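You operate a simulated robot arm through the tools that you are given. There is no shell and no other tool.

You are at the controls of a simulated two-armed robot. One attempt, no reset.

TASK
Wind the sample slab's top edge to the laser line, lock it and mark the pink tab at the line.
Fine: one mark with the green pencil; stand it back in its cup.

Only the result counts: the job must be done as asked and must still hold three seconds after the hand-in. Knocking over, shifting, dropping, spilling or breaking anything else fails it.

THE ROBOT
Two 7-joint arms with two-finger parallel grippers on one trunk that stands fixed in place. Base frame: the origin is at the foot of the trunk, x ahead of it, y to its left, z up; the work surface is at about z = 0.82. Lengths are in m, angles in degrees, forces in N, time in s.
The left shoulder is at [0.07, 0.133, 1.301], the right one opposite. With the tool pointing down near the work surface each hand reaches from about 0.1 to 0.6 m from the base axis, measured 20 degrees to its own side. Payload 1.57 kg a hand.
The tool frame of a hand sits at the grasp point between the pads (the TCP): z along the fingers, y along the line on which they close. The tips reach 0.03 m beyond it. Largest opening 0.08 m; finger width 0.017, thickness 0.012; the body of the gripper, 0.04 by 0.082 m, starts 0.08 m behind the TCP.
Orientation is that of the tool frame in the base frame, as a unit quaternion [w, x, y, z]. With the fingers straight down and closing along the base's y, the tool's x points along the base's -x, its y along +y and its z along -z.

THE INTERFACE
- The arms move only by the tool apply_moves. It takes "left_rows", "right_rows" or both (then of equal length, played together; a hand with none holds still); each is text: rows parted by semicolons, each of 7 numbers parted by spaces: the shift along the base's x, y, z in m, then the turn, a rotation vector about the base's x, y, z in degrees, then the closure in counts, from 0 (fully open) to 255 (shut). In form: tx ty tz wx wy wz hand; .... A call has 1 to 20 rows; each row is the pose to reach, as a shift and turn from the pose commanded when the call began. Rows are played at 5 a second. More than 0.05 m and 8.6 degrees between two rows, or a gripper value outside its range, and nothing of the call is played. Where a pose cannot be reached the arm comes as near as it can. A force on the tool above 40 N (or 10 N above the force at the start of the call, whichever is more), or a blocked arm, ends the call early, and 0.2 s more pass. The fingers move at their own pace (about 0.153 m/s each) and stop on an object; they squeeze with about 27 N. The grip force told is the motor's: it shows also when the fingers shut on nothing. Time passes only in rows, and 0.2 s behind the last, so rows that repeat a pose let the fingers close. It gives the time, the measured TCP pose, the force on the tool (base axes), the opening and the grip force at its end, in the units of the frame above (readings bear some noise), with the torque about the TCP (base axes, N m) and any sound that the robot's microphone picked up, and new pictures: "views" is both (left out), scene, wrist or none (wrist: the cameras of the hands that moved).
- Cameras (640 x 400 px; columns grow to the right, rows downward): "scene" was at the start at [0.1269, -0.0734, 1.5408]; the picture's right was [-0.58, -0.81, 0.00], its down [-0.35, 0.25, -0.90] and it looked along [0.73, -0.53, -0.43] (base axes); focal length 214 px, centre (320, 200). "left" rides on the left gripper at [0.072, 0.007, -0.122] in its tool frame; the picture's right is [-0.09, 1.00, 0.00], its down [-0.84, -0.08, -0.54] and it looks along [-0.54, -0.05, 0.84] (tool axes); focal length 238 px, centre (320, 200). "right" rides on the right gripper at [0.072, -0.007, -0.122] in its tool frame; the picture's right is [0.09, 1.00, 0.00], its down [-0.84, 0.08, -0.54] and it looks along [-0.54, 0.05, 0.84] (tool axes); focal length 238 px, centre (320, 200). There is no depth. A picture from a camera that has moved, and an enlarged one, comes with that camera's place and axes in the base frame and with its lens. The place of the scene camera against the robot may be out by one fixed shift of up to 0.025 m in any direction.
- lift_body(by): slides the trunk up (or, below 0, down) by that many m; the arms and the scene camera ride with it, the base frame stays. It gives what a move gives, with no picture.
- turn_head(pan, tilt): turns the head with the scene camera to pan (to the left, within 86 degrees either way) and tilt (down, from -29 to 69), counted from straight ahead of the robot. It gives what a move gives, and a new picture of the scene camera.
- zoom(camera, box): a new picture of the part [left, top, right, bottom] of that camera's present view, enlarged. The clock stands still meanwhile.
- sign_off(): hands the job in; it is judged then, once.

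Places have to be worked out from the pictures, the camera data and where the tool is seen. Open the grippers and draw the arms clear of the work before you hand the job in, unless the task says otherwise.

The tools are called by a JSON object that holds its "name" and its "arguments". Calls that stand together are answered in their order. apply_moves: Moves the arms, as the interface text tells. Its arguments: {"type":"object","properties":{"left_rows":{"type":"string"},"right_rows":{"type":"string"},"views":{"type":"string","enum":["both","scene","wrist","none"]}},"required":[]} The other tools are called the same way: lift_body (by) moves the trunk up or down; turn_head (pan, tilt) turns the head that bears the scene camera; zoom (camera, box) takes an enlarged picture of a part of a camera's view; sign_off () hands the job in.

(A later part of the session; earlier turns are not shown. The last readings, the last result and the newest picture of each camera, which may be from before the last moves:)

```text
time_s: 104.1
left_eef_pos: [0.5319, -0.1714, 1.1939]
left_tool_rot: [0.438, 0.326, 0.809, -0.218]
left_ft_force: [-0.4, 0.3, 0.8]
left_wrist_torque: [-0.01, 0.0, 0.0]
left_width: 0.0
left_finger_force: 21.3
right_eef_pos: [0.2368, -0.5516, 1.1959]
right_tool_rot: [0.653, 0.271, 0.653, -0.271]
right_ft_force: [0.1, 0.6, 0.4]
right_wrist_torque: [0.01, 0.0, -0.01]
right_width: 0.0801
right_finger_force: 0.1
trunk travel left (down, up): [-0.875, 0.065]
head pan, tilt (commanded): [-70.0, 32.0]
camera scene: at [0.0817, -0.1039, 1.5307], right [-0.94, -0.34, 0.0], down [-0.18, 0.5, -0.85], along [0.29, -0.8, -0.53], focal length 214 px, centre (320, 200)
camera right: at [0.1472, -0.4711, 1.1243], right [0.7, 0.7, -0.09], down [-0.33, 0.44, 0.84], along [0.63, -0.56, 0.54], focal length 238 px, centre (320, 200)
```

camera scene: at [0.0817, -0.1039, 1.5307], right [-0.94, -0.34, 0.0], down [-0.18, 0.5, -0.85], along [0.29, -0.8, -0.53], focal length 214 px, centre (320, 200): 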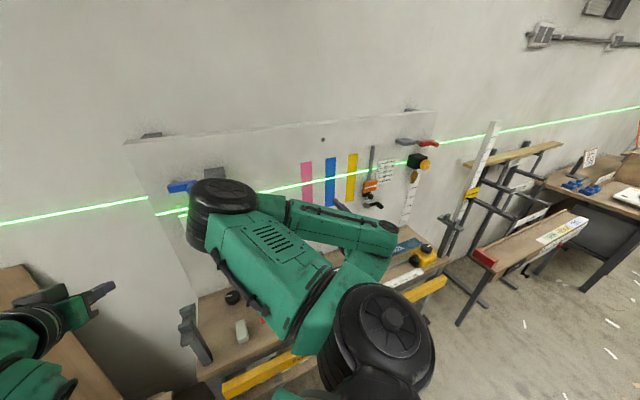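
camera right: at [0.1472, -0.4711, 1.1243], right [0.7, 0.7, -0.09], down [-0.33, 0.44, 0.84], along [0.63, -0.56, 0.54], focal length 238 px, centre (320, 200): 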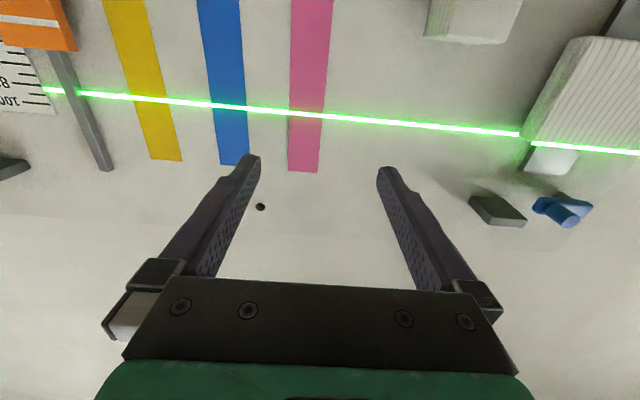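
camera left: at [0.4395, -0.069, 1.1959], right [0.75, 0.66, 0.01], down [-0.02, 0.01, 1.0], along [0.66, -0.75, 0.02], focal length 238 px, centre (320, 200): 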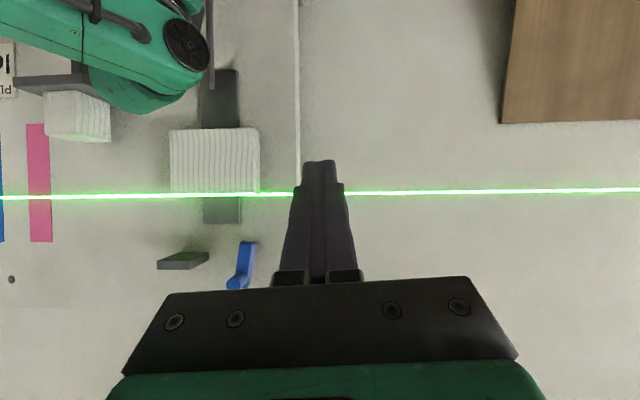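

The marking pose works. I go back, tool down, to hover above the green pencil.

{"name": "apply_moves", "arguments": {"right_rows": "0.0044 0.0082 -0.0087 5.9 5.7 0 0; 0.0088 0.0165 -0.0175 11.7 11.4 0 0; 0.0131 0.0247 -0.0262 17.6 17.1 0 0; 0.0175 0.0329 -0.0349 23.5 22.8 0 0; 0.0219 0.0412 -0.0436 29.3 28.5 0 0; 0.0263 0.0494 -0.0524 35.2 34.2 0 0; 0.0307 0.0577 -0.0611 41 39.9 0 0; 0.0351 0.0659 -0.0698 46.9 45.6 0 0; 0.0394 0.0741 -0.0785 52.8 51.3 0 0; 0.0438 0.0824 -0.0873 58.6 57 0 0; 0.0482 0.0906 -0.096 64.5 62.7 0 0; 0.0482 0.0906 -0.096 64.5 62.7 0 0", "views": "both"}}

{"name": "zoom", "arguments": {"camera": "right", "box": [240, 60, 400, 180]}}

```text
time_s: 106.7
left_eef_pos: [0.5318, -0.1718, 1.1931]
left_tool_rot: [0.437, 0.325, 0.81, -0.218]
left_ft_force: [0.6, 0.5, 0.0]
left_wrist_torque: [-0.01, -0.02, 0.0]
left_width: 0.0
left_finger_force: 20.6
right_eef_pos: [0.287, -0.4603, 1.101]
right_tool_rot: [0.001, 0.389, 0.921, 0.006]
right_ft_force: [0.4, -0.5, -0.8]
right_wrist_torque: [0.02, 0.02, 0.0]
right_width: 0.0799
right_finger_force: 0.1
trunk travel left (down, up): [-0.875, 0.065]
head pan, tilt (commanded): [-70.0, 32.0]
camera scene: at [0.0827, -0.1037, 1.5307], right [-0.94, -0.34, 0.0], down [-0.18, 0.5, -0.85], along [0.29, -0.8, -0.53], focal length 214 px, centre (320, 200)
camera right: at [0.2326, -0.4146, 1.2227], right [0.65, 0.76, 0.01], down [0.63, -0.55, 0.54], along [0.42, -0.34, -0.84], focal length 238 px, centre (320, 200)
```

scene: 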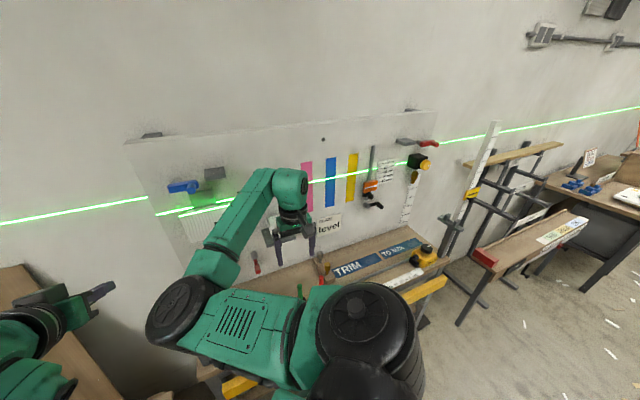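
right: 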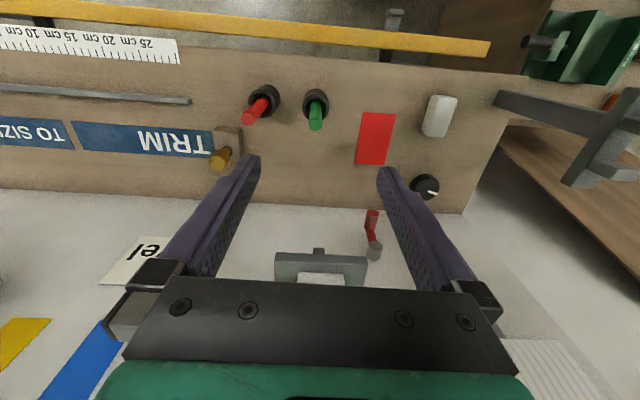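

```text
3.33 times, centred on (320, 120) of right
camera zoom: at [0.2326, -0.4146, 1.2227], right [0.65, 0.76, 0.01], down [0.63, -0.55, 0.54], along [0.42, -0.34, -0.84], focal length 794 px, centre (320, 467)
```

zoom: 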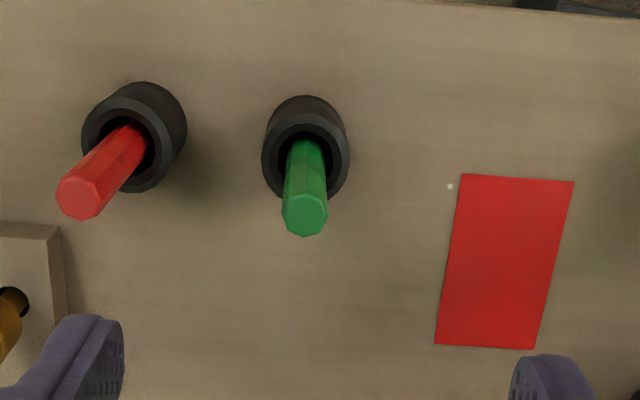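

Triangulation puts the pencil's top at (0.284, −0.461, 0.965) and the cup rim at (0.2795, −0.4575, 0.897), leaning ≈5° toward the wall. I narrow the fingers to 4 cm and descend partway to check alignment.

{"name": "apply_moves", "arguments": {"right_rows": "-0.002 0.0003 -0.03 0 0 0 128; -0.004 0.0006 -0.06 0 0 0 128; -0.005 0.0008 -0.09 0 0 0 128; -0.005 0.0008 -0.09 0 0 0 128", "views": "wrist"}}

{"name": "zoom", "arguments": {"camera": "right", "box": [220, 60, 420, 200]}}

```text
time_s: 107.7
left_eef_pos: [0.5332, -0.1722, 1.1934]
left_tool_rot: [0.437, 0.325, 0.81, -0.217]
left_ft_force: [0.0, -0.2, 0.7]
left_wrist_torque: [-0.02, 0.0, 0.04]
left_width: 0.0002
left_finger_force: 21.1
right_eef_pos: [0.2833, -0.4592, 1.0098]
right_tool_rot: [0.003, 0.389, 0.921, 0.007]
right_ft_force: [-0.3, -0.7, 0.1]
right_wrist_torque: [0.0, -0.03, 0.0]
right_width: 0.0397
right_finger_force: 0.2
trunk travel left (down, up): [-0.875, 0.065]
head pan, tilt (commanded): [-70.0, 32.0]
camera right: at [0.2281, -0.4142, 1.1313], right [0.65, 0.76, 0.01], down [0.63, -0.55, 0.54], along [0.42, -0.34, -0.84], focal length 238 px, centre (320, 200)
```

right: 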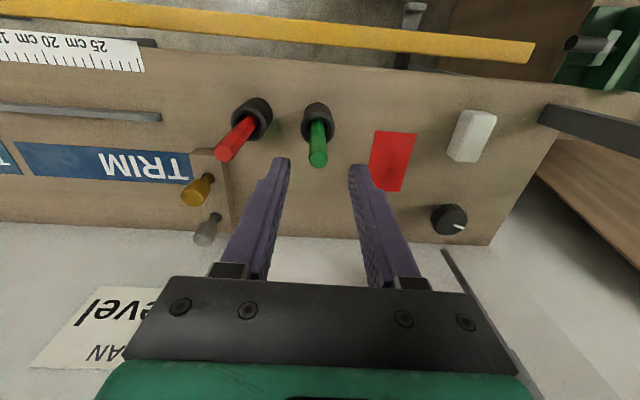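

```text
2.86 times, centred on (320, 130) of right
camera zoom: at [0.2281, -0.4142, 1.1313], right [0.65, 0.76, 0.01], down [0.63, -0.55, 0.54], along [0.42, -0.34, -0.84], focal length 681 px, centre (320, 400)
```

zoom: 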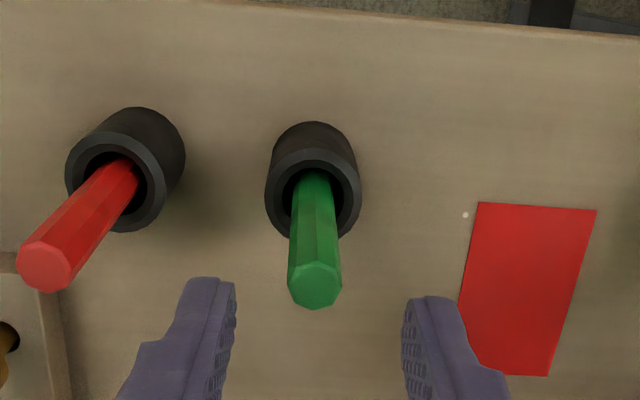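

Alignment is good. I descend to grip height and close on the pencil.

{"name": "apply_moves", "arguments": {"right_rows": "-0.001 -0.0003 -0.022 0 0 0 128; -0.001 -0.0003 -0.044 0 0 0 128; -0.001 -0.0003 -0.065 0 0 0 128; -0.001 -0.0003 -0.065 0 0 0 190; -0.001 -0.0003 -0.065 0 0 0 255; -0.001 -0.0003 -0.065 0 0 0 255; -0.001 -0.0003 -0.065 0 0 0 255", "views": "wrist"}}

{"name": "zoom", "arguments": {"camera": "right", "box": [220, 60, 420, 220]}}

```text
time_s: 109.3
left_eef_pos: [0.532, -0.1719, 1.1935]
left_tool_rot: [0.436, 0.326, 0.81, -0.218]
left_ft_force: [-0.6, -0.2, 0.7]
left_wrist_torque: [0.03, -0.02, 0.04]
left_width: 0.0
left_finger_force: 21.4
right_eef_pos: [0.2835, -0.4617, 0.9443]
right_tool_rot: [0.004, 0.389, 0.921, 0.005]
right_ft_force: [0.1, -0.9, 0.7]
right_wrist_torque: [-0.09, 0.06, -0.02]
right_width: 0.0135
right_finger_force: 27.2
trunk travel left (down, up): [-0.875, 0.065]
head pan, tilt (commanded): [-70.0, 32.0]
camera right: at [0.2277, -0.4159, 1.0665], right [0.65, 0.76, 0.01], down [0.63, -0.55, 0.54], along [0.42, -0.34, -0.84], focal length 238 px, centre (320, 200)
```

right: 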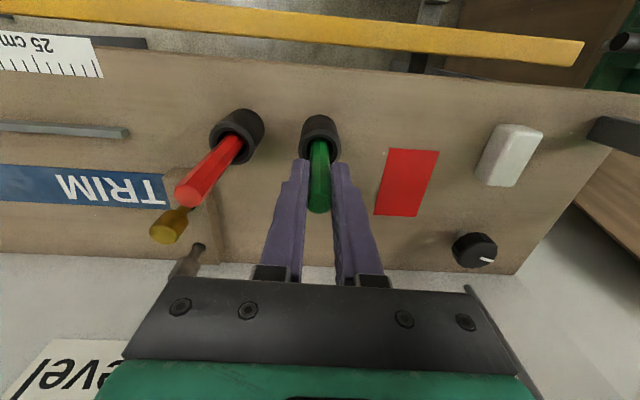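

```text
2.50 times, centred on (320, 140) of right
camera zoom: at [0.2277, -0.4159, 1.0665], right [0.65, 0.76, 0.01], down [0.63, -0.55, 0.54], along [0.42, -0.34, -0.84], focal length 596 px, centre (320, 350)
```

zoom: 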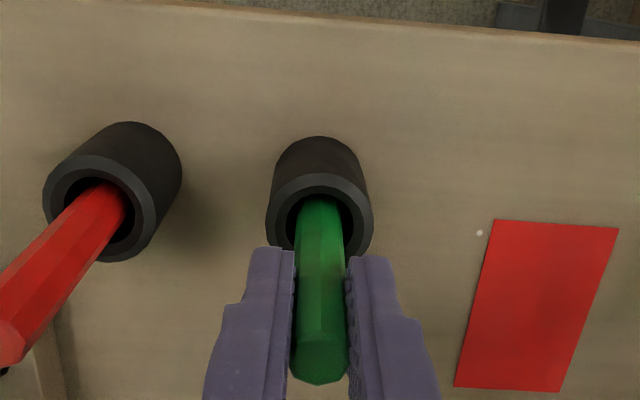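

The pencil is gripped (13.5 mm). I lift straight up, clear of the cup.

{"name": "apply_moves", "arguments": {"right_rows": "0 0 0.02 0 0 0 255; 0 0 0.045 0 0 0 255; 0 0 0.075 0 0 0 255; 0 0 0.105 0 0 0 255; 0 0 0.135 0 0 0 255; 0 0 0.165 0 0 0 255; 0 0 0.165 0 0 0 255", "views": "both"}}

{"name": "zoom", "arguments": {"camera": "right", "box": [220, 40, 420, 200]}}

{"name": "zoom", "arguments": {"camera": "scene", "box": [240, 200, 360, 320]}}

```text
time_s: 110.9
left_eef_pos: [0.5326, -0.1715, 1.1942]
left_tool_rot: [0.437, 0.326, 0.81, -0.217]
left_ft_force: [0.5, -1.1, -0.7]
left_wrist_torque: [0.0, 0.0, -0.03]
left_width: 0.0
left_finger_force: 21.3
right_eef_pos: [0.2823, -0.4593, 1.1083]
right_tool_rot: [0.002, 0.388, 0.922, 0.006]
right_ft_force: [-0.5, 0.2, 0.0]
right_wrist_torque: [0.0, -0.01, 0.02]
right_width: 0.0143
right_finger_force: 27.1
trunk travel left (down, up): [-0.875, 0.065]
head pan, tilt (commanded): [-70.0, 32.0]
camera scene: at [0.0828, -0.1042, 1.5306], right [-0.94, -0.34, 0.0], down [-0.18, 0.5, -0.85], along [0.29, -0.8, -0.53], focal length 214 px, centre (320, 200)
camera right: at [0.2269, -0.4137, 1.2306], right [0.65, 0.76, 0.01], down [0.63, -0.55, 0.54], along [0.42, -0.34, -0.84], focal length 238 px, centre (320, 200)
```

scene: 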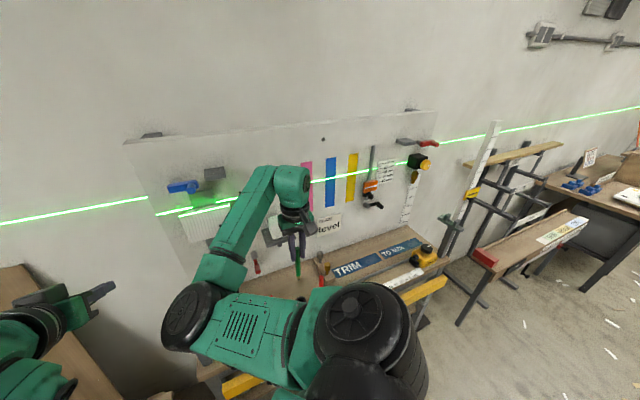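
right: 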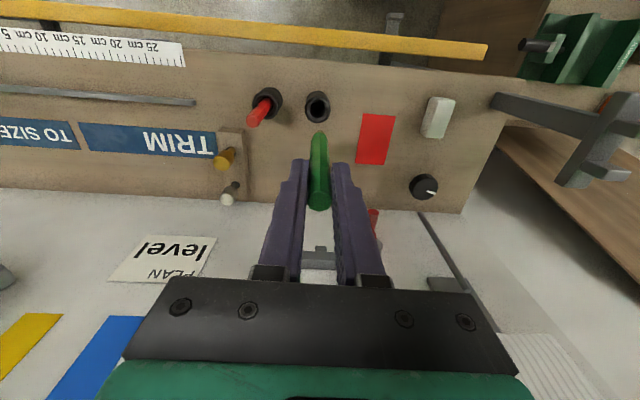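

```text
2.50 times, centred on (320, 120) of right
camera zoom: at [0.2269, -0.4137, 1.2306], right [0.65, 0.76, 0.01], down [0.63, -0.55, 0.54], along [0.42, -0.34, -0.84], focal length 596 px, centre (320, 400)
```

zoom: 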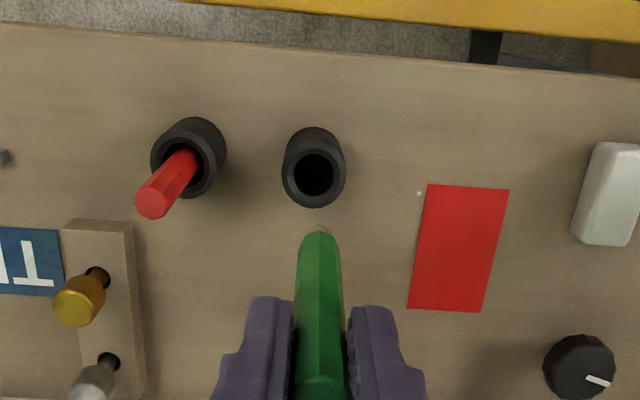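

```text
3.33 times, centred on (300, 260) of scene
camera zoom: at [0.0828, -0.1042, 1.5306], right [-0.94, -0.34, 0.0], down [-0.18, 0.5, -0.85], along [0.29, -0.8, -0.53], focal length 715 px, centre (387, 0)
```

zoom: 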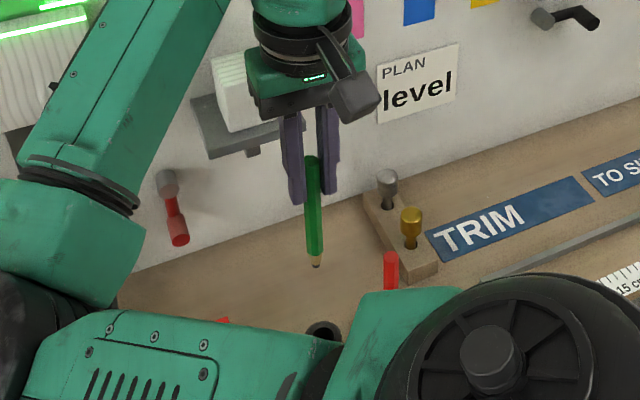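

The pencil is out, its tip ≈12 cm below the TCP. I raise it over the other cups, move over to the pink tab's column, then pitch the tool up to horizontal with the tip still ≈3.5 cm short of the tab.

{"name": "apply_moves", "arguments": {"right_rows": "0 0 0.04 0 0 0 255; 0 0 0.0867 0 0 0 255; -0.0125 -0.0267 0.0867 0 0 0 255; -0.025 -0.0535 0.0867 0 0 0 255; -0.0374 -0.0802 0.0867 0 0 0 255; -0.0499 -0.1069 0.0867 0 0 0 255; -0.0499 -0.1069 0.0867 -5.9 -5.7 0 255; -0.0499 -0.1069 0.0867 -11.7 -11.4 0 255; -0.0499 -0.1069 0.0867 -17.6 -17.1 0 255; -0.0499 -0.1069 0.0867 -23.5 -22.8 0 255; -0.0499 -0.1069 0.0867 -29.3 -28.5 0 255; -0.0499 -0.1069 0.0867 -35.2 -34.2 0 255; -0.0499 -0.1069 0.0867 -41 -39.9 0 255; -0.0499 -0.1069 0.0867 -46.9 -45.6 0 255; -0.0499 -0.1069 0.0867 -52.8 -51.3 0 255; -0.0499 -0.1069 0.0867 -58.6 -57 0 255; -0.0499 -0.1069 0.0867 -64.5 -62.7 0 255; -0.0499 -0.1069 0.0867 -64.5 -62.7 0 255", "views": "both"}}

{"name": "zoom", "arguments": {"camera": "right", "box": [240, 40, 400, 200]}}

{"name": "zoom", "arguments": {"camera": "left", "box": [0, 130, 180, 260]}}

```text
time_s: 114.7
left_eef_pos: [0.5339, -0.1707, 1.1938]
left_tool_rot: [0.437, 0.326, 0.81, -0.218]
left_ft_force: [0.5, -0.1, -0.2]
left_wrist_torque: [0.01, -0.01, 0.01]
left_width: 0.0
left_finger_force: 21.6
right_eef_pos: [0.2312, -0.5671, 1.1949]
right_tool_rot: [0.654, 0.27, 0.653, -0.272]
right_ft_force: [0.3, 0.2, -0.3]
right_wrist_torque: [0.02, 0.02, 0.01]
right_width: 0.0144
right_finger_force: 27.0
trunk travel left (down, up): [-0.875, 0.065]
head pan, tilt (commanded): [-70.0, 32.0]
camera scene: at [0.0829, -0.1038, 1.5306], right [-0.94, -0.34, 0.0], down [-0.18, 0.5, -0.85], along [0.29, -0.8, -0.53], focal length 214 px, centre (320, 200)
camera right: at [0.1417, -0.4864, 1.1234], right [0.7, 0.7, -0.09], down [-0.33, 0.44, 0.84], along [0.63, -0.56, 0.54], focal length 238 px, centre (320, 200)
```

scene: 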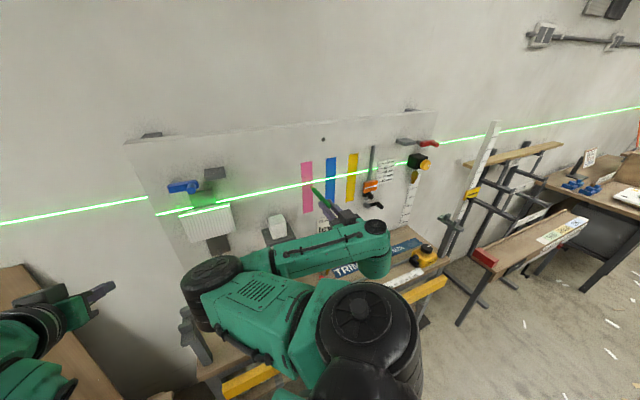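
right: 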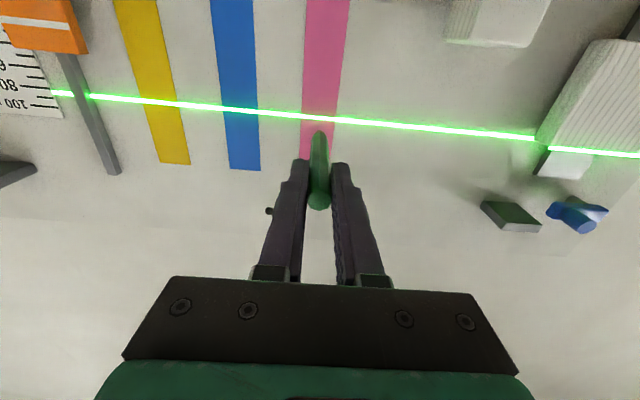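

```text
2.50 times, centred on (320, 120) of right
camera zoom: at [0.1417, -0.4864, 1.1234], right [0.7, 0.7, -0.09], down [-0.33, 0.44, 0.84], along [0.63, -0.56, 0.54], focal length 596 px, centre (320, 400)
```

zoom: 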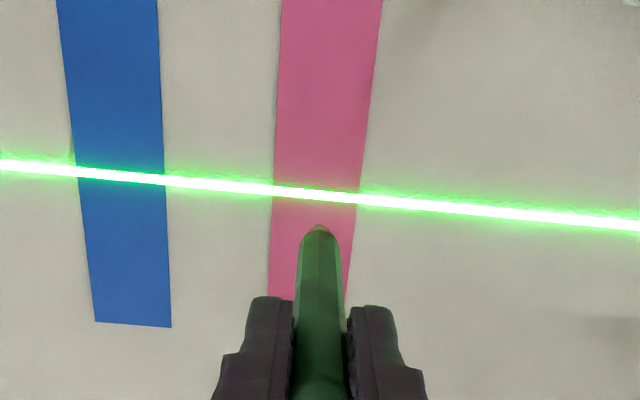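

```text
3.08 times, centred on (90, 195) of left
camera zoom: at [0.4408, -0.0659, 1.1956], right [0.75, 0.66, 0.01], down [-0.02, 0.01, 1.0], along [0.66, -0.75, 0.02], focal length 733 px, centre (1028, 215)
```

zoom: 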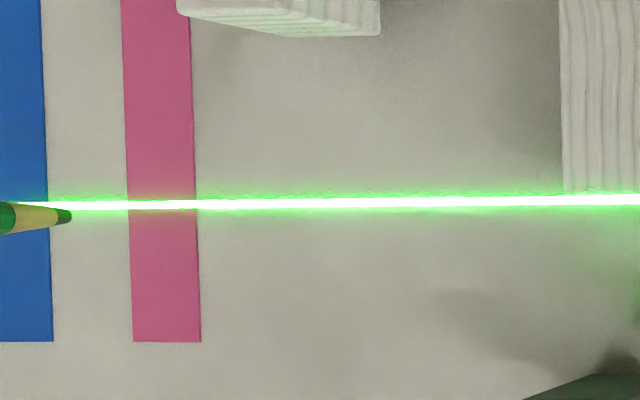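

The left camera, level with the laser, shows the tip about 4.4 mm above the line. I lower the tool by that and advance 2 cm, then re-measure.

{"name": "apply_moves", "arguments": {"right_rows": "0.0035 -0.0036 -0.0022 0 0 0 255; 0.007 -0.0072 -0.0044 0 0 0 255; 0.0105 -0.0107 -0.0044 0 0 0 255; 0.014 -0.0143 -0.0044 0 0 0 255; 0.014 -0.0143 -0.0044 0 0 0 255", "views": "wrist"}}

{"name": "zoom", "arguments": {"camera": "left", "box": [0, 165, 80, 225]}}

{"name": "zoom", "arguments": {"camera": "right", "box": [270, 70, 370, 160]}}

```text
time_s: 115.9
left_eef_pos: [0.5329, -0.1729, 1.1928]
left_tool_rot: [0.436, 0.327, 0.81, -0.218]
left_ft_force: [0.4, 0.1, 0.0]
left_wrist_torque: [0.0, 0.04, 0.0]
left_width: 0.0003
left_finger_force: 20.3
right_eef_pos: [0.2468, -0.5835, 1.192]
right_tool_rot: [0.653, 0.271, 0.653, -0.271]
right_ft_force: [0.9, 1.1, -0.5]
right_wrist_torque: [-0.03, 0.0, 0.0]
right_width: 0.0144
right_finger_force: 27.2
trunk travel left (down, up): [-0.875, 0.065]
head pan, tilt (commanded): [-70.0, 32.0]
camera right: at [0.1568, -0.5019, 1.1203], right [0.7, 0.7, -0.09], down [-0.33, 0.44, 0.84], along [0.63, -0.56, 0.54], focal length 238 px, centre (320, 200)
```

right: 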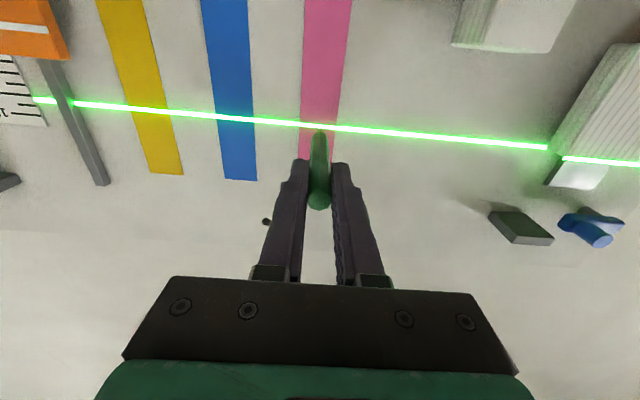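

```text
6.67 times, centred on (40, 195) of left
camera zoom: at [0.4408, -0.0661, 1.1955], right [0.75, 0.66, 0.01], down [-0.02, 0.01, 1.0], along [0.66, -0.75, 0.02], focal length 1589 px, centre (2187, 233)
```

zoom: 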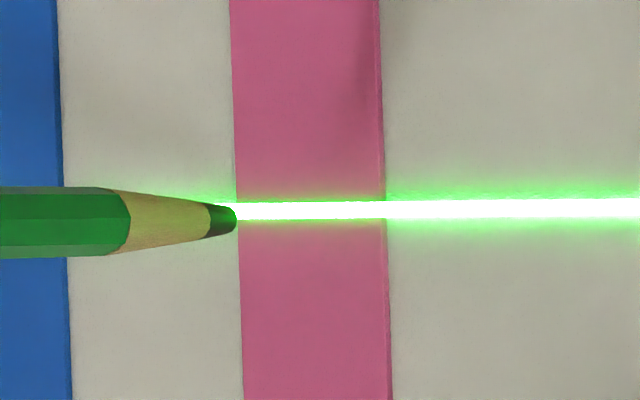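

```text
4.44 times, centred on (320, 115) of right
camera zoom: at [0.1568, -0.5019, 1.1203], right [0.7, 0.7, -0.09], down [-0.33, 0.44, 0.84], along [0.63, -0.56, 0.54], focal length 1059 px, centre (320, 578)
```

zoom: 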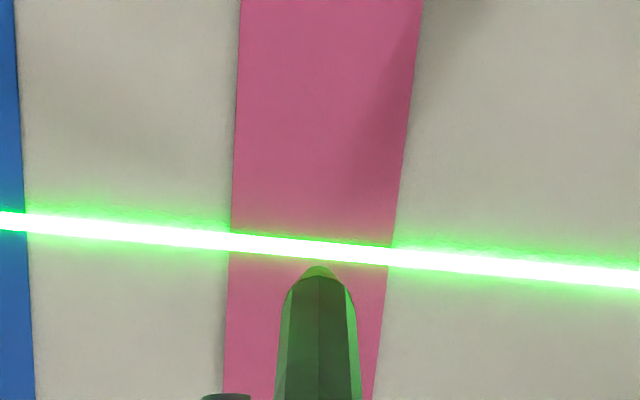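

The tip is now ~1.7 mm above the line's centre and about 16 mm from the tab, centred on it. I correct the height and advance 11 mm.

{"name": "apply_moves", "arguments": {"right_rows": "0.0014 -0.0014 -0.0018 0 0 0 255; 0.0035 -0.0036 -0.0018 0 0 0 255; 0.0056 -0.0057 -0.0018 0 0 0 255; 0.0077 -0.0079 -0.0018 0 0 0 255; 0.0077 -0.0079 -0.0018 0 0 0 255", "views": "none"}}

{"name": "zoom", "arguments": {"camera": "left", "box": [10, 175, 70, 215]}}

{"name": "zoom", "arguments": {"camera": "right", "box": [270, 70, 370, 160]}}

```text
time_s: 117.1
left_eef_pos: [0.5323, -0.1718, 1.1928]
left_tool_rot: [0.436, 0.326, 0.81, -0.217]
left_ft_force: [0.1, -0.3, 0.0]
left_wrist_torque: [0.0, -0.03, -0.01]
left_width: 0.0001
left_finger_force: 21.3
right_eef_pos: [0.2542, -0.5904, 1.1903]
right_tool_rot: [0.653, 0.27, 0.654, -0.27]
right_ft_force: [0.1, -0.1, -0.4]
right_wrist_torque: [0.0, 0.0, 0.01]
right_width: 0.0142
right_finger_force: 27.2
trunk travel left (down, up): [-0.875, 0.065]
head pan, tilt (commanded): [-70.0, 32.0]
```

```text
10.00 times, centred on (40, 195) of left
camera zoom: at [0.4408, -0.066, 1.1955], right [0.75, 0.66, 0.01], down [-0.02, 0.01, 1.0], along [0.66, -0.75, 0.02], focal length 2384 px, centre (3120, 250)
```

zoom: 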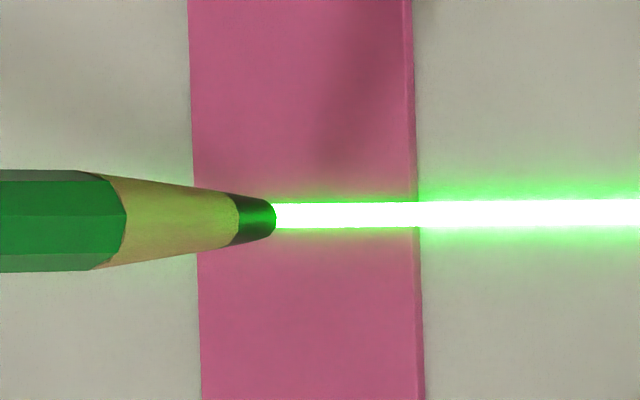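

```text
4.44 times, centred on (320, 115) of right
camera zoom: at [0.1642, -0.5097, 1.1186], right [0.7, 0.7, -0.09], down [-0.33, 0.44, 0.84], along [0.63, -0.56, 0.54], focal length 1059 px, centre (320, 578)
```

zoom: 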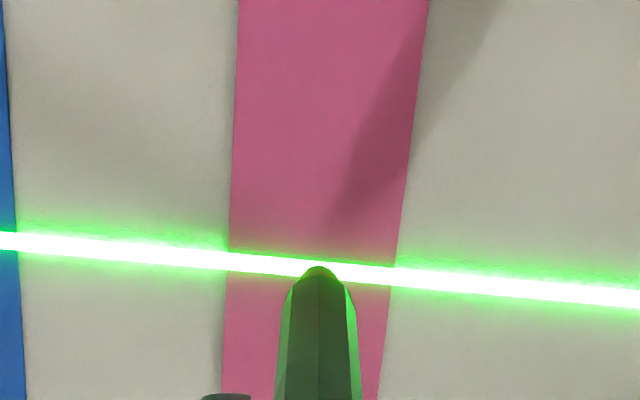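

Height is aligned to the line within a fraction of a millimetre and about 5 mm remain. I advance 5 mm in small steps and read the force.

{"name": "apply_moves", "arguments": {"right_rows": "0.0014 -0.0014 0 0 0 0 255; 0.0028 -0.0029 0 0 0 0 255; 0.0035 -0.0036 0 0 0 0 255; 0.0035 -0.0036 0 0 0 0 255", "views": "none"}}

{"name": "zoom", "arguments": {"camera": "left", "box": [10, 175, 70, 215]}}

{"name": "zoom", "arguments": {"camera": "right", "box": [270, 70, 370, 160]}}

```text
time_s: 118.1
left_eef_pos: [0.533, -0.1709, 1.1928]
left_tool_rot: [0.436, 0.326, 0.81, -0.218]
left_ft_force: [0.5, 0.0, -0.8]
left_wrist_torque: [0.02, -0.01, -0.01]
left_width: 0.0
left_finger_force: 21.1
right_eef_pos: [0.2571, -0.5931, 1.1898]
right_tool_rot: [0.653, 0.27, 0.653, -0.271]
right_ft_force: [0.1, -0.2, -0.1]
right_wrist_torque: [0.03, 0.01, -0.01]
right_width: 0.0145
right_finger_force: 27.0
trunk travel left (down, up): [-0.875, 0.065]
head pan, tilt (commanded): [-70.0, 32.0]
```

```text
10.00 times, centred on (40, 195) of left
camera zoom: at [0.4408, -0.066, 1.1955], right [0.75, 0.66, 0.01], down [-0.02, 0.01, 1.0], along [0.66, -0.75, 0.02], focal length 2384 px, centre (3120, 250)
```

zoom: 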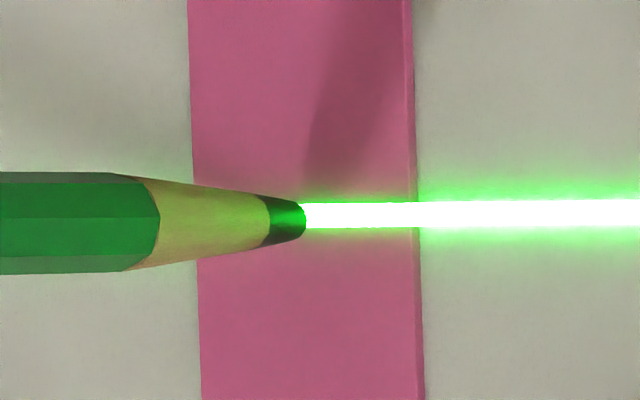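

```text
4.44 times, centred on (320, 115) of right
camera zoom: at [0.167, -0.5129, 1.1189], right [0.7, 0.7, -0.09], down [-0.33, 0.44, 0.84], along [0.63, -0.56, 0.54], focal length 1059 px, centre (320, 578)
```

zoom: 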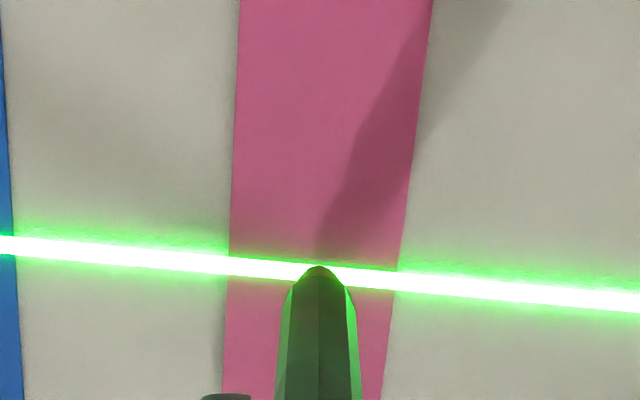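

No contact yet; the shadow shows a gap of a few millimetres. I creep on 2.5 mm more.

{"name": "apply_moves", "arguments": {"right_rows": "0.0007 -0.0007 0 0 0 0 255; 0.0014 -0.0014 0 0 0 0 255; 0.0018 -0.0018 0 0 0 0 255; 0.0018 -0.0018 0 0 0 0 255", "views": "none"}}

{"name": "zoom", "arguments": {"camera": "left", "box": [10, 175, 70, 215]}}

{"name": "zoom", "arguments": {"camera": "right", "box": [270, 70, 370, 160]}}

```text
time_s: 119.1
left_eef_pos: [0.5344, -0.1724, 1.1939]
left_tool_rot: [0.437, 0.325, 0.81, -0.217]
left_ft_force: [0.7, 0.6, 0.3]
left_wrist_torque: [-0.03, 0.01, -0.02]
left_width: 0.0001
left_finger_force: 21.0
right_eef_pos: [0.2588, -0.5958, 1.1908]
right_tool_rot: [0.653, 0.27, 0.653, -0.271]
right_ft_force: [0.2, 0.8, -0.1]
right_wrist_torque: [0.02, -0.01, 0.03]
right_width: 0.0138
right_finger_force: 27.1
trunk travel left (down, up): [-0.875, 0.065]
head pan, tilt (commanded): [-70.0, 32.0]
```

```text
10.00 times, centred on (40, 195) of left
camera zoom: at [0.4408, -0.066, 1.1955], right [0.75, 0.66, 0.01], down [-0.02, 0.01, 1.0], along [0.66, -0.75, 0.02], focal length 2384 px, centre (3120, 250)
```

zoom: 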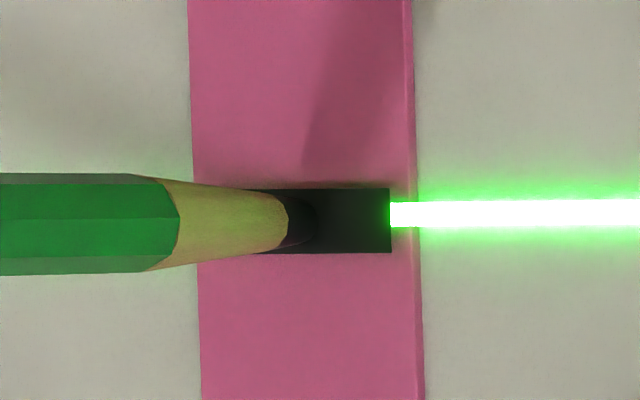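

```text
4.44 times, centred on (320, 115) of right
camera zoom: at [0.1686, -0.5148, 1.1191], right [0.7, 0.7, -0.09], down [-0.33, 0.44, 0.84], along [0.63, -0.56, 0.54], focal length 1059 px, centre (320, 578)
```

zoom: 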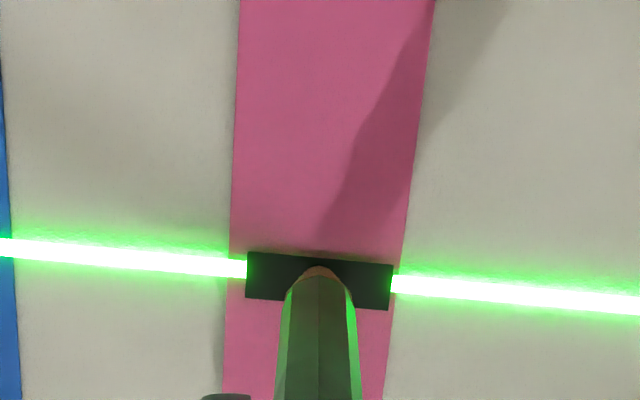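

A clean dark mark appeared on the pink tab, right across the laser line. I withdraw straight back at once and tip the pencil down again, reversing the path.

{"name": "apply_moves", "arguments": {"right_rows": "-0.007 0.0072 0 0 0 0 255; -0.021 0.0215 0 0 0 0 255; -0.042 0.043 0.003 0 0 0 255; -0.042 0.043 0.0062 5.9 5.7 0 255; -0.042 0.043 0.0062 11.7 11.4 0 255; -0.042 0.043 0.0062 17.6 17.1 0 255; -0.042 0.043 0.0062 23.5 22.8 0 255; -0.042 0.043 0.0062 29.3 28.5 0 255; -0.042 0.043 0.0062 35.2 34.2 0 255; -0.042 0.043 0.0062 41 39.9 0 255; -0.042 0.043 0.0062 46.9 45.6 0 255; -0.042 0.043 0.0062 52.8 51.3 0 255; -0.042 0.043 0.0062 58.6 57 0 255; -0.042 0.043 0.0062 64.5 62.7 0 255; -0.042 0.043 0.0062 64.5 62.7 0 255", "views": "both"}}

{"name": "zoom", "arguments": {"camera": "left", "box": [0, 165, 80, 225]}}

```text
time_s: 122.3
left_eef_pos: [0.5317, -0.1735, 1.1937]
left_tool_rot: [0.437, 0.326, 0.81, -0.218]
left_ft_force: [-0.4, -1.0, 0.1]
left_wrist_torque: [-0.01, 0.0, 0.0]
left_width: 0.0
left_finger_force: 21.7
right_eef_pos: [0.2164, -0.5525, 1.1964]
right_tool_rot: [0.002, 0.389, 0.921, 0.007]
right_ft_force: [-0.1, -0.9, -0.2]
right_wrist_torque: [0.0, 0.03, 0.0]
right_width: 0.0144
right_finger_force: 27.0
trunk travel left (down, up): [-0.875, 0.065]
head pan, tilt (commanded): [-70.0, 32.0]
camera scene: at [0.0828, -0.1039, 1.5306], right [-0.94, -0.34, 0.0], down [-0.18, 0.5, -0.85], along [0.29, -0.8, -0.53], focal length 214 px, centre (320, 200)
camera right: at [0.1611, -0.5071, 1.3178], right [0.65, 0.76, 0.01], down [0.63, -0.55, 0.54], along [0.42, -0.34, -0.84], focal length 238 px, centre (320, 200)
```

scene: 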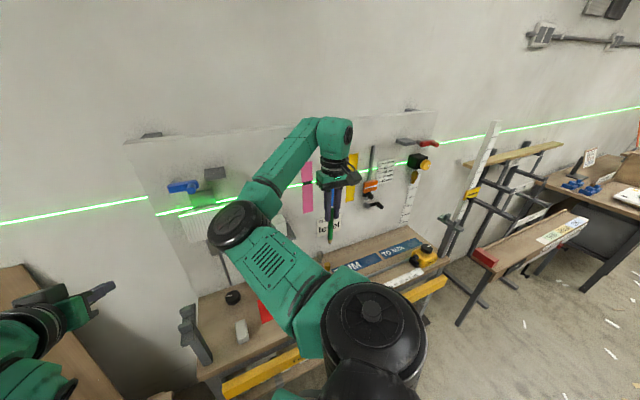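
right: 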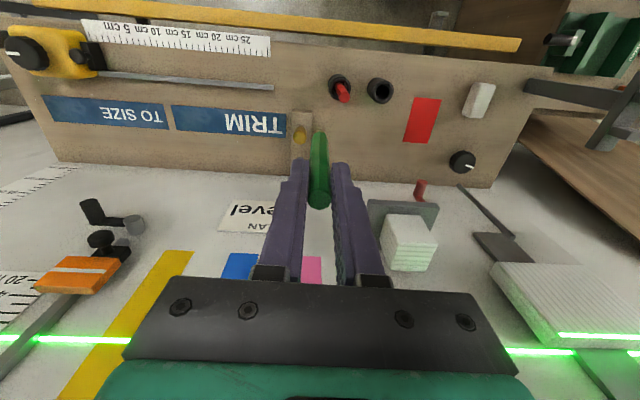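

```text
6.67 times, centred on (40, 195) of left
camera zoom: at [0.4407, -0.066, 1.1956], right [0.75, 0.66, 0.01], down [-0.02, 0.01, 1.0], along [0.66, -0.75, 0.02], focal length 1589 px, centre (2187, 233)
```

zoom: 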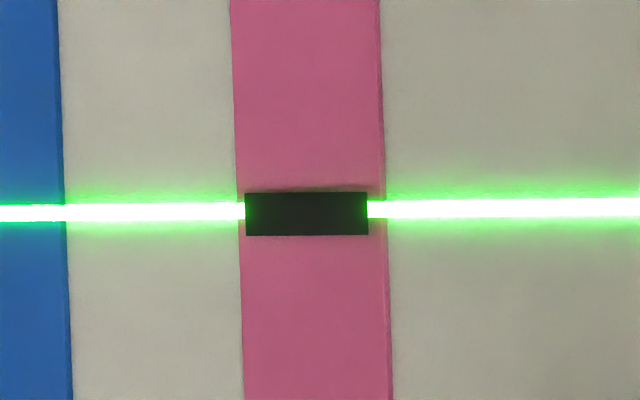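

The mark is on the tab, centred on the line within about 1 mm. Now I carry the pencil back over its cup.

{"name": "apply_moves", "arguments": {"right_rows": "0.0216 0.0305 0 0 0 0 255; 0.0433 0.061 0 0 0 0 255; 0.0649 0.0915 0 0 0 0 255; 0.0649 0.0915 -0.03 0 0 0 255; 0.0649 0.0915 -0.06 0 0 0 255; 0.0649 0.0915 -0.0867 0 0 0 255; 0.0649 0.0915 -0.0867 0 0 0 255", "views": "both"}}

{"name": "zoom", "arguments": {"camera": "right", "box": [220, 40, 420, 200]}}

{"name": "zoom", "arguments": {"camera": "scene", "box": [240, 200, 360, 320]}}

```text
time_s: 123.9
left_eef_pos: [0.5326, -0.1717, 1.1931]
left_tool_rot: [0.437, 0.326, 0.809, -0.218]
left_ft_force: [-0.9, -0.2, 0.4]
left_wrist_torque: [0.02, -0.06, 0.04]
left_width: 0.0001
left_finger_force: 21.5
right_eef_pos: [0.2798, -0.4607, 1.1111]
right_tool_rot: [0.003, 0.39, 0.921, 0.005]
right_ft_force: [-0.2, 0.5, -0.3]
right_wrist_torque: [-0.02, -0.02, -0.02]
right_width: 0.0141
right_finger_force: 26.9
trunk travel left (down, up): [-0.875, 0.065]
head pan, tilt (commanded): [-70.0, 32.0]
camera scene: at [0.0828, -0.1042, 1.5306], right [-0.94, -0.34, 0.0], down [-0.18, 0.5, -0.85], along [0.29, -0.8, -0.53], focal length 214 px, centre (320, 200)
camera right: at [0.2251, -0.4151, 1.2328], right [0.65, 0.76, 0.01], down [0.63, -0.55, 0.54], along [0.42, -0.35, -0.84], focal length 238 px, centre (320, 200)
```

scene: 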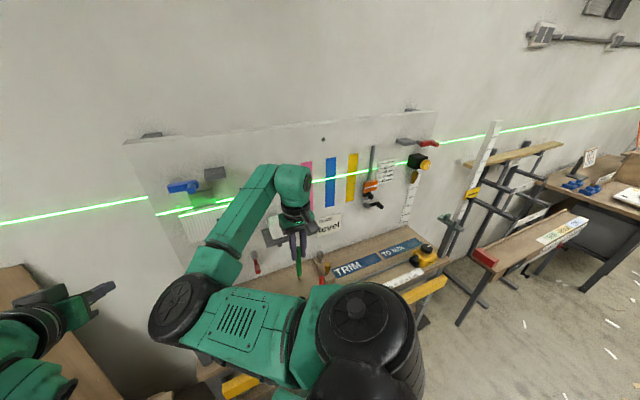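
right: 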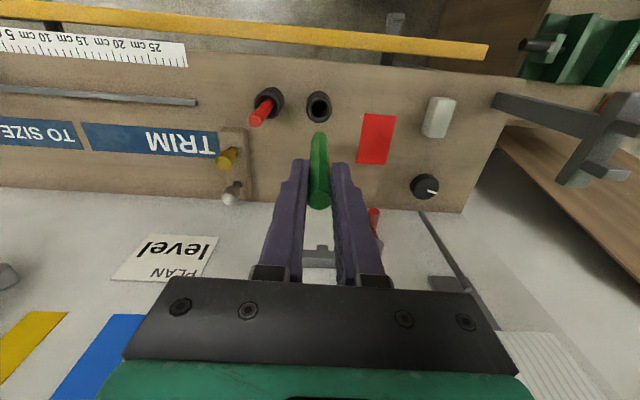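

```text
2.50 times, centred on (320, 120) of right
camera zoom: at [0.2251, -0.4151, 1.2328], right [0.65, 0.76, 0.01], down [0.63, -0.55, 0.54], along [0.42, -0.35, -0.84], focal length 596 px, centre (320, 400)
```

zoom: 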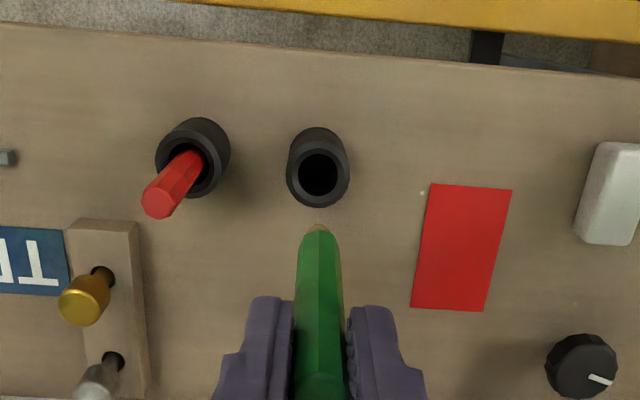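

```text
3.33 times, centred on (300, 260) of scene
camera zoom: at [0.0828, -0.1042, 1.5306], right [-0.94, -0.34, 0.0], down [-0.18, 0.5, -0.85], along [0.29, -0.8, -0.53], focal length 715 px, centre (387, 0)
```

zoom: 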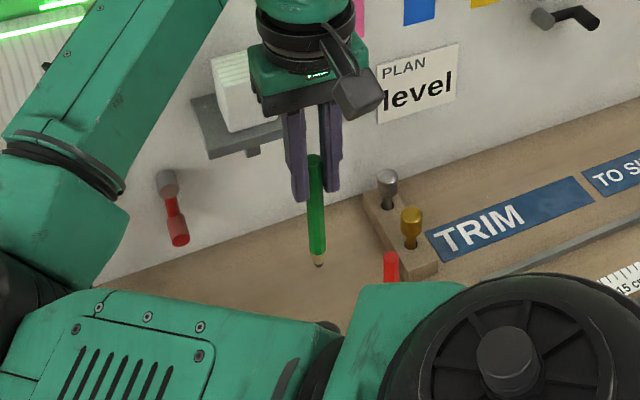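

The hand is aligned sideways; the tip is about 4–5 mm toward the wall from the cup's centre. I correct by 3.5 mm and lower until the tip is just above the rim to check.

{"name": "apply_moves", "arguments": {"right_rows": "-0.0024 0.0025 -0.02 0 0 0 255; -0.0024 0.0025 -0.045 0 0 0 255; -0.0024 0.0025 -0.07 0 0 0 255; -0.0024 0.0025 -0.07 0 0 0 255", "views": "wrist"}}

{"name": "zoom", "arguments": {"camera": "right", "box": [250, 70, 390, 180]}}

{"name": "zoom", "arguments": {"camera": "scene", "box": [270, 230, 340, 320]}}

```text
time_s: 124.9
left_eef_pos: [0.5331, -0.173, 1.1934]
left_tool_rot: [0.436, 0.326, 0.81, -0.218]
left_ft_force: [0.1, 0.5, 0.6]
left_wrist_torque: [0.0, -0.01, 0.03]
left_width: 0.0002
left_finger_force: 20.8
right_eef_pos: [0.279, -0.4582, 1.0388]
right_tool_rot: [0.004, 0.388, 0.922, 0.006]
right_ft_force: [0.2, 0.3, -0.5]
right_wrist_torque: [-0.01, 0.01, -0.02]
right_width: 0.014
right_finger_force: 26.5
trunk travel left (down, up): [-0.875, 0.065]
head pan, tilt (commanded): [-70.0, 32.0]
camera right: at [0.2241, -0.4127, 1.1613], right [0.65, 0.76, 0.01], down [0.63, -0.55, 0.54], along [0.42, -0.34, -0.84], focal length 238 px, centre (320, 200)
```

right: 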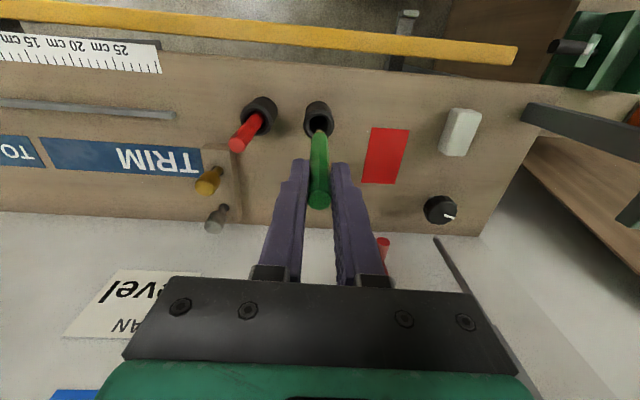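

```text
3.64 times, centred on (320, 125) of right
camera zoom: at [0.2241, -0.4127, 1.1613], right [0.65, 0.76, 0.01], down [0.63, -0.55, 0.54], along [0.42, -0.34, -0.84], focal length 867 px, centre (320, 473)
```

zoom: 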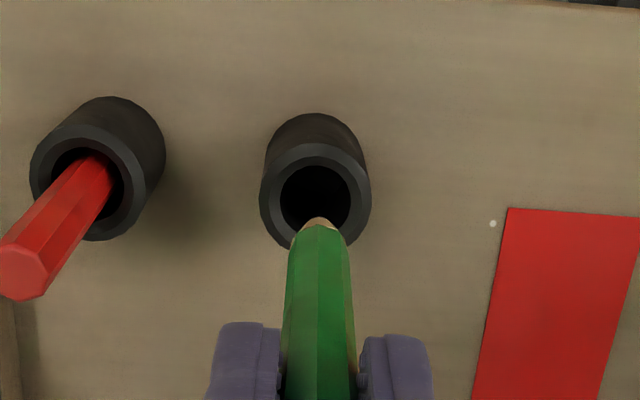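

```text
4.44 times, centred on (305, 275) of scene
camera zoom: at [0.0829, -0.1036, 1.5306], right [-0.94, -0.34, 0.0], down [-0.18, 0.5, -0.85], along [0.29, -0.8, -0.53], focal length 953 px, centre (387, -133)
```

zoom: 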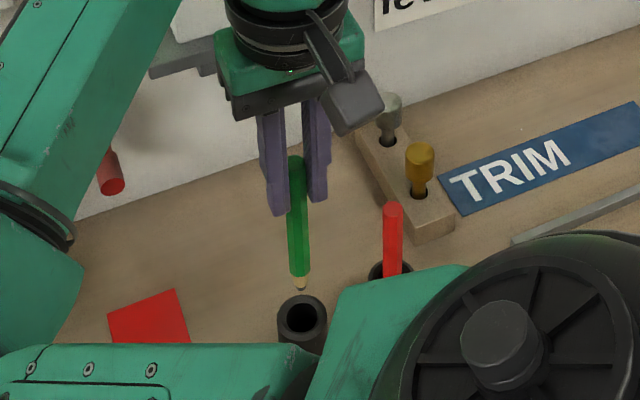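

Both views show the tip going straight into the cup. I lower it most of the way.

{"name": "apply_moves", "arguments": {"right_rows": "0 0 -0.02 0 0 0 255; 0 0 -0.04 0 0 0 255; 0 0 -0.06 0 0 0 255; 0 0 -0.078 0 0 0 255; 0 0 -0.086 0 0 0 255; 0 0 -0.086 0 0 0 255", "views": "wrist"}}

{"name": "zoom", "arguments": {"camera": "right", "box": [220, 60, 420, 220]}}

{"name": "zoom", "arguments": {"camera": "scene", "box": [270, 230, 340, 320]}}

```text
time_s: 126.3
left_eef_pos: [0.5337, -0.1722, 1.1928]
left_tool_rot: [0.437, 0.325, 0.81, -0.217]
left_ft_force: [-0.4, -0.1, 0.2]
left_wrist_torque: [0.02, -0.03, -0.04]
left_width: 0.0
left_finger_force: 20.9
right_eef_pos: [0.2792, -0.4582, 0.9517]
right_tool_rot: [0.004, 0.388, 0.921, 0.006]
right_ft_force: [4.5, -3.7, 1.8]
right_wrist_torque: [-0.33, -0.42, -0.03]
right_width: 0.0141
right_finger_force: 26.5
trunk travel left (down, up): [-0.875, 0.065]
head pan, tilt (commanded): [-70.0, 32.0]
camera right: at [0.2249, -0.4133, 1.0734], right [0.65, 0.76, 0.01], down [0.63, -0.55, 0.54], along [0.42, -0.34, -0.84], focal length 238 px, centre (320, 200)
```

right: 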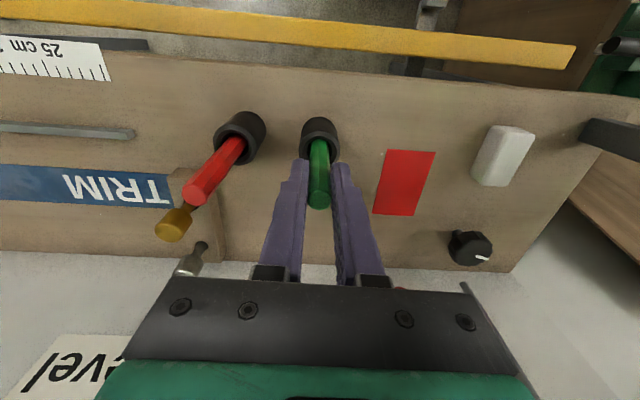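

```text
2.50 times, centred on (320, 140) of right
camera zoom: at [0.2249, -0.4133, 1.0734], right [0.65, 0.76, 0.01], down [0.63, -0.55, 0.54], along [0.42, -0.34, -0.84], focal length 596 px, centre (320, 350)
```

zoom: 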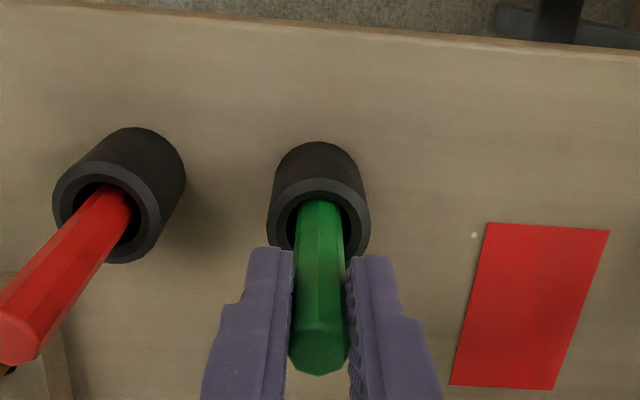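

```text
4.44 times, centred on (305, 275) of scene
camera zoom: at [0.084, -0.1046, 1.5305], right [-0.94, -0.34, 0.0], down [-0.18, 0.5, -0.85], along [0.29, -0.8, -0.53], focal length 953 px, centre (387, -133)
```

zoom: 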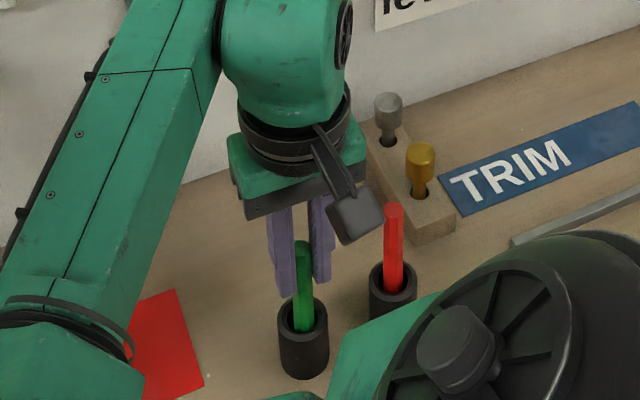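

A side force of ~6 N says that I'm pressing the pencil against the cup's near side – the original position was better. I shift 3 mm back toward the wall and read the force.

{"name": "apply_moves", "arguments": {"right_rows": "0.0007 -0.0007 0 0 0 0 255; 0.0014 -0.0014 0 0 0 0 255; 0.0021 -0.0022 0 0 0 0 255; 0.0021 -0.0022 0 0 0 0 255", "views": "none"}}

```text
time_s: 127.3
left_eef_pos: [0.5333, -0.172, 1.1933]
left_tool_rot: [0.436, 0.326, 0.81, -0.218]
left_ft_force: [0.1, -0.7, 0.2]
left_wrist_torque: [0.0, 0.01, -0.02]
left_width: 0.0
left_finger_force: 21.9
right_eef_pos: [0.2815, -0.4596, 0.9504]
right_tool_rot: [0.003, 0.389, 0.921, 0.004]
right_ft_force: [-0.2, 0.1, -0.2]
right_wrist_torque: [-0.02, 0.0, -0.01]
right_width: 0.014
right_finger_force: 27.1
trunk travel left (down, up): [-0.875, 0.065]
head pan, tilt (commanded): [-70.0, 32.0]
```

The side force is gone. I lower the last millimetres until the pencil bottoms.

{"name": "apply_moves", "arguments": {"right_rows": "0 0 -0.002 0 0 0 255; 0 0 -0.004 0 0 0 255; 0 0 -0.006 0 0 0 255; 0 0 -0.006 0 0 0 255", "views": "none"}}

```text
time_s: 128.3
left_eef_pos: [0.5327, -0.1698, 1.1935]
left_tool_rot: [0.437, 0.326, 0.81, -0.218]
left_ft_force: [0.3, 0.5, 0.6]
left_wrist_torque: [0.0, 0.01, 0.0]
left_width: 0.0002
left_finger_force: 20.9
right_eef_pos: [0.2801, -0.4598, 0.9486]
right_tool_rot: [0.005, 0.389, 0.921, 0.004]
right_ft_force: [3.9, -3.5, 16.5]
right_wrist_torque: [-0.4, -0.49, 0.02]
right_width: 0.0141
right_finger_force: 27.0
trunk travel left (down, up): [-0.875, 0.065]
head pan, tilt (commanded): [-70.0, 32.0]
```

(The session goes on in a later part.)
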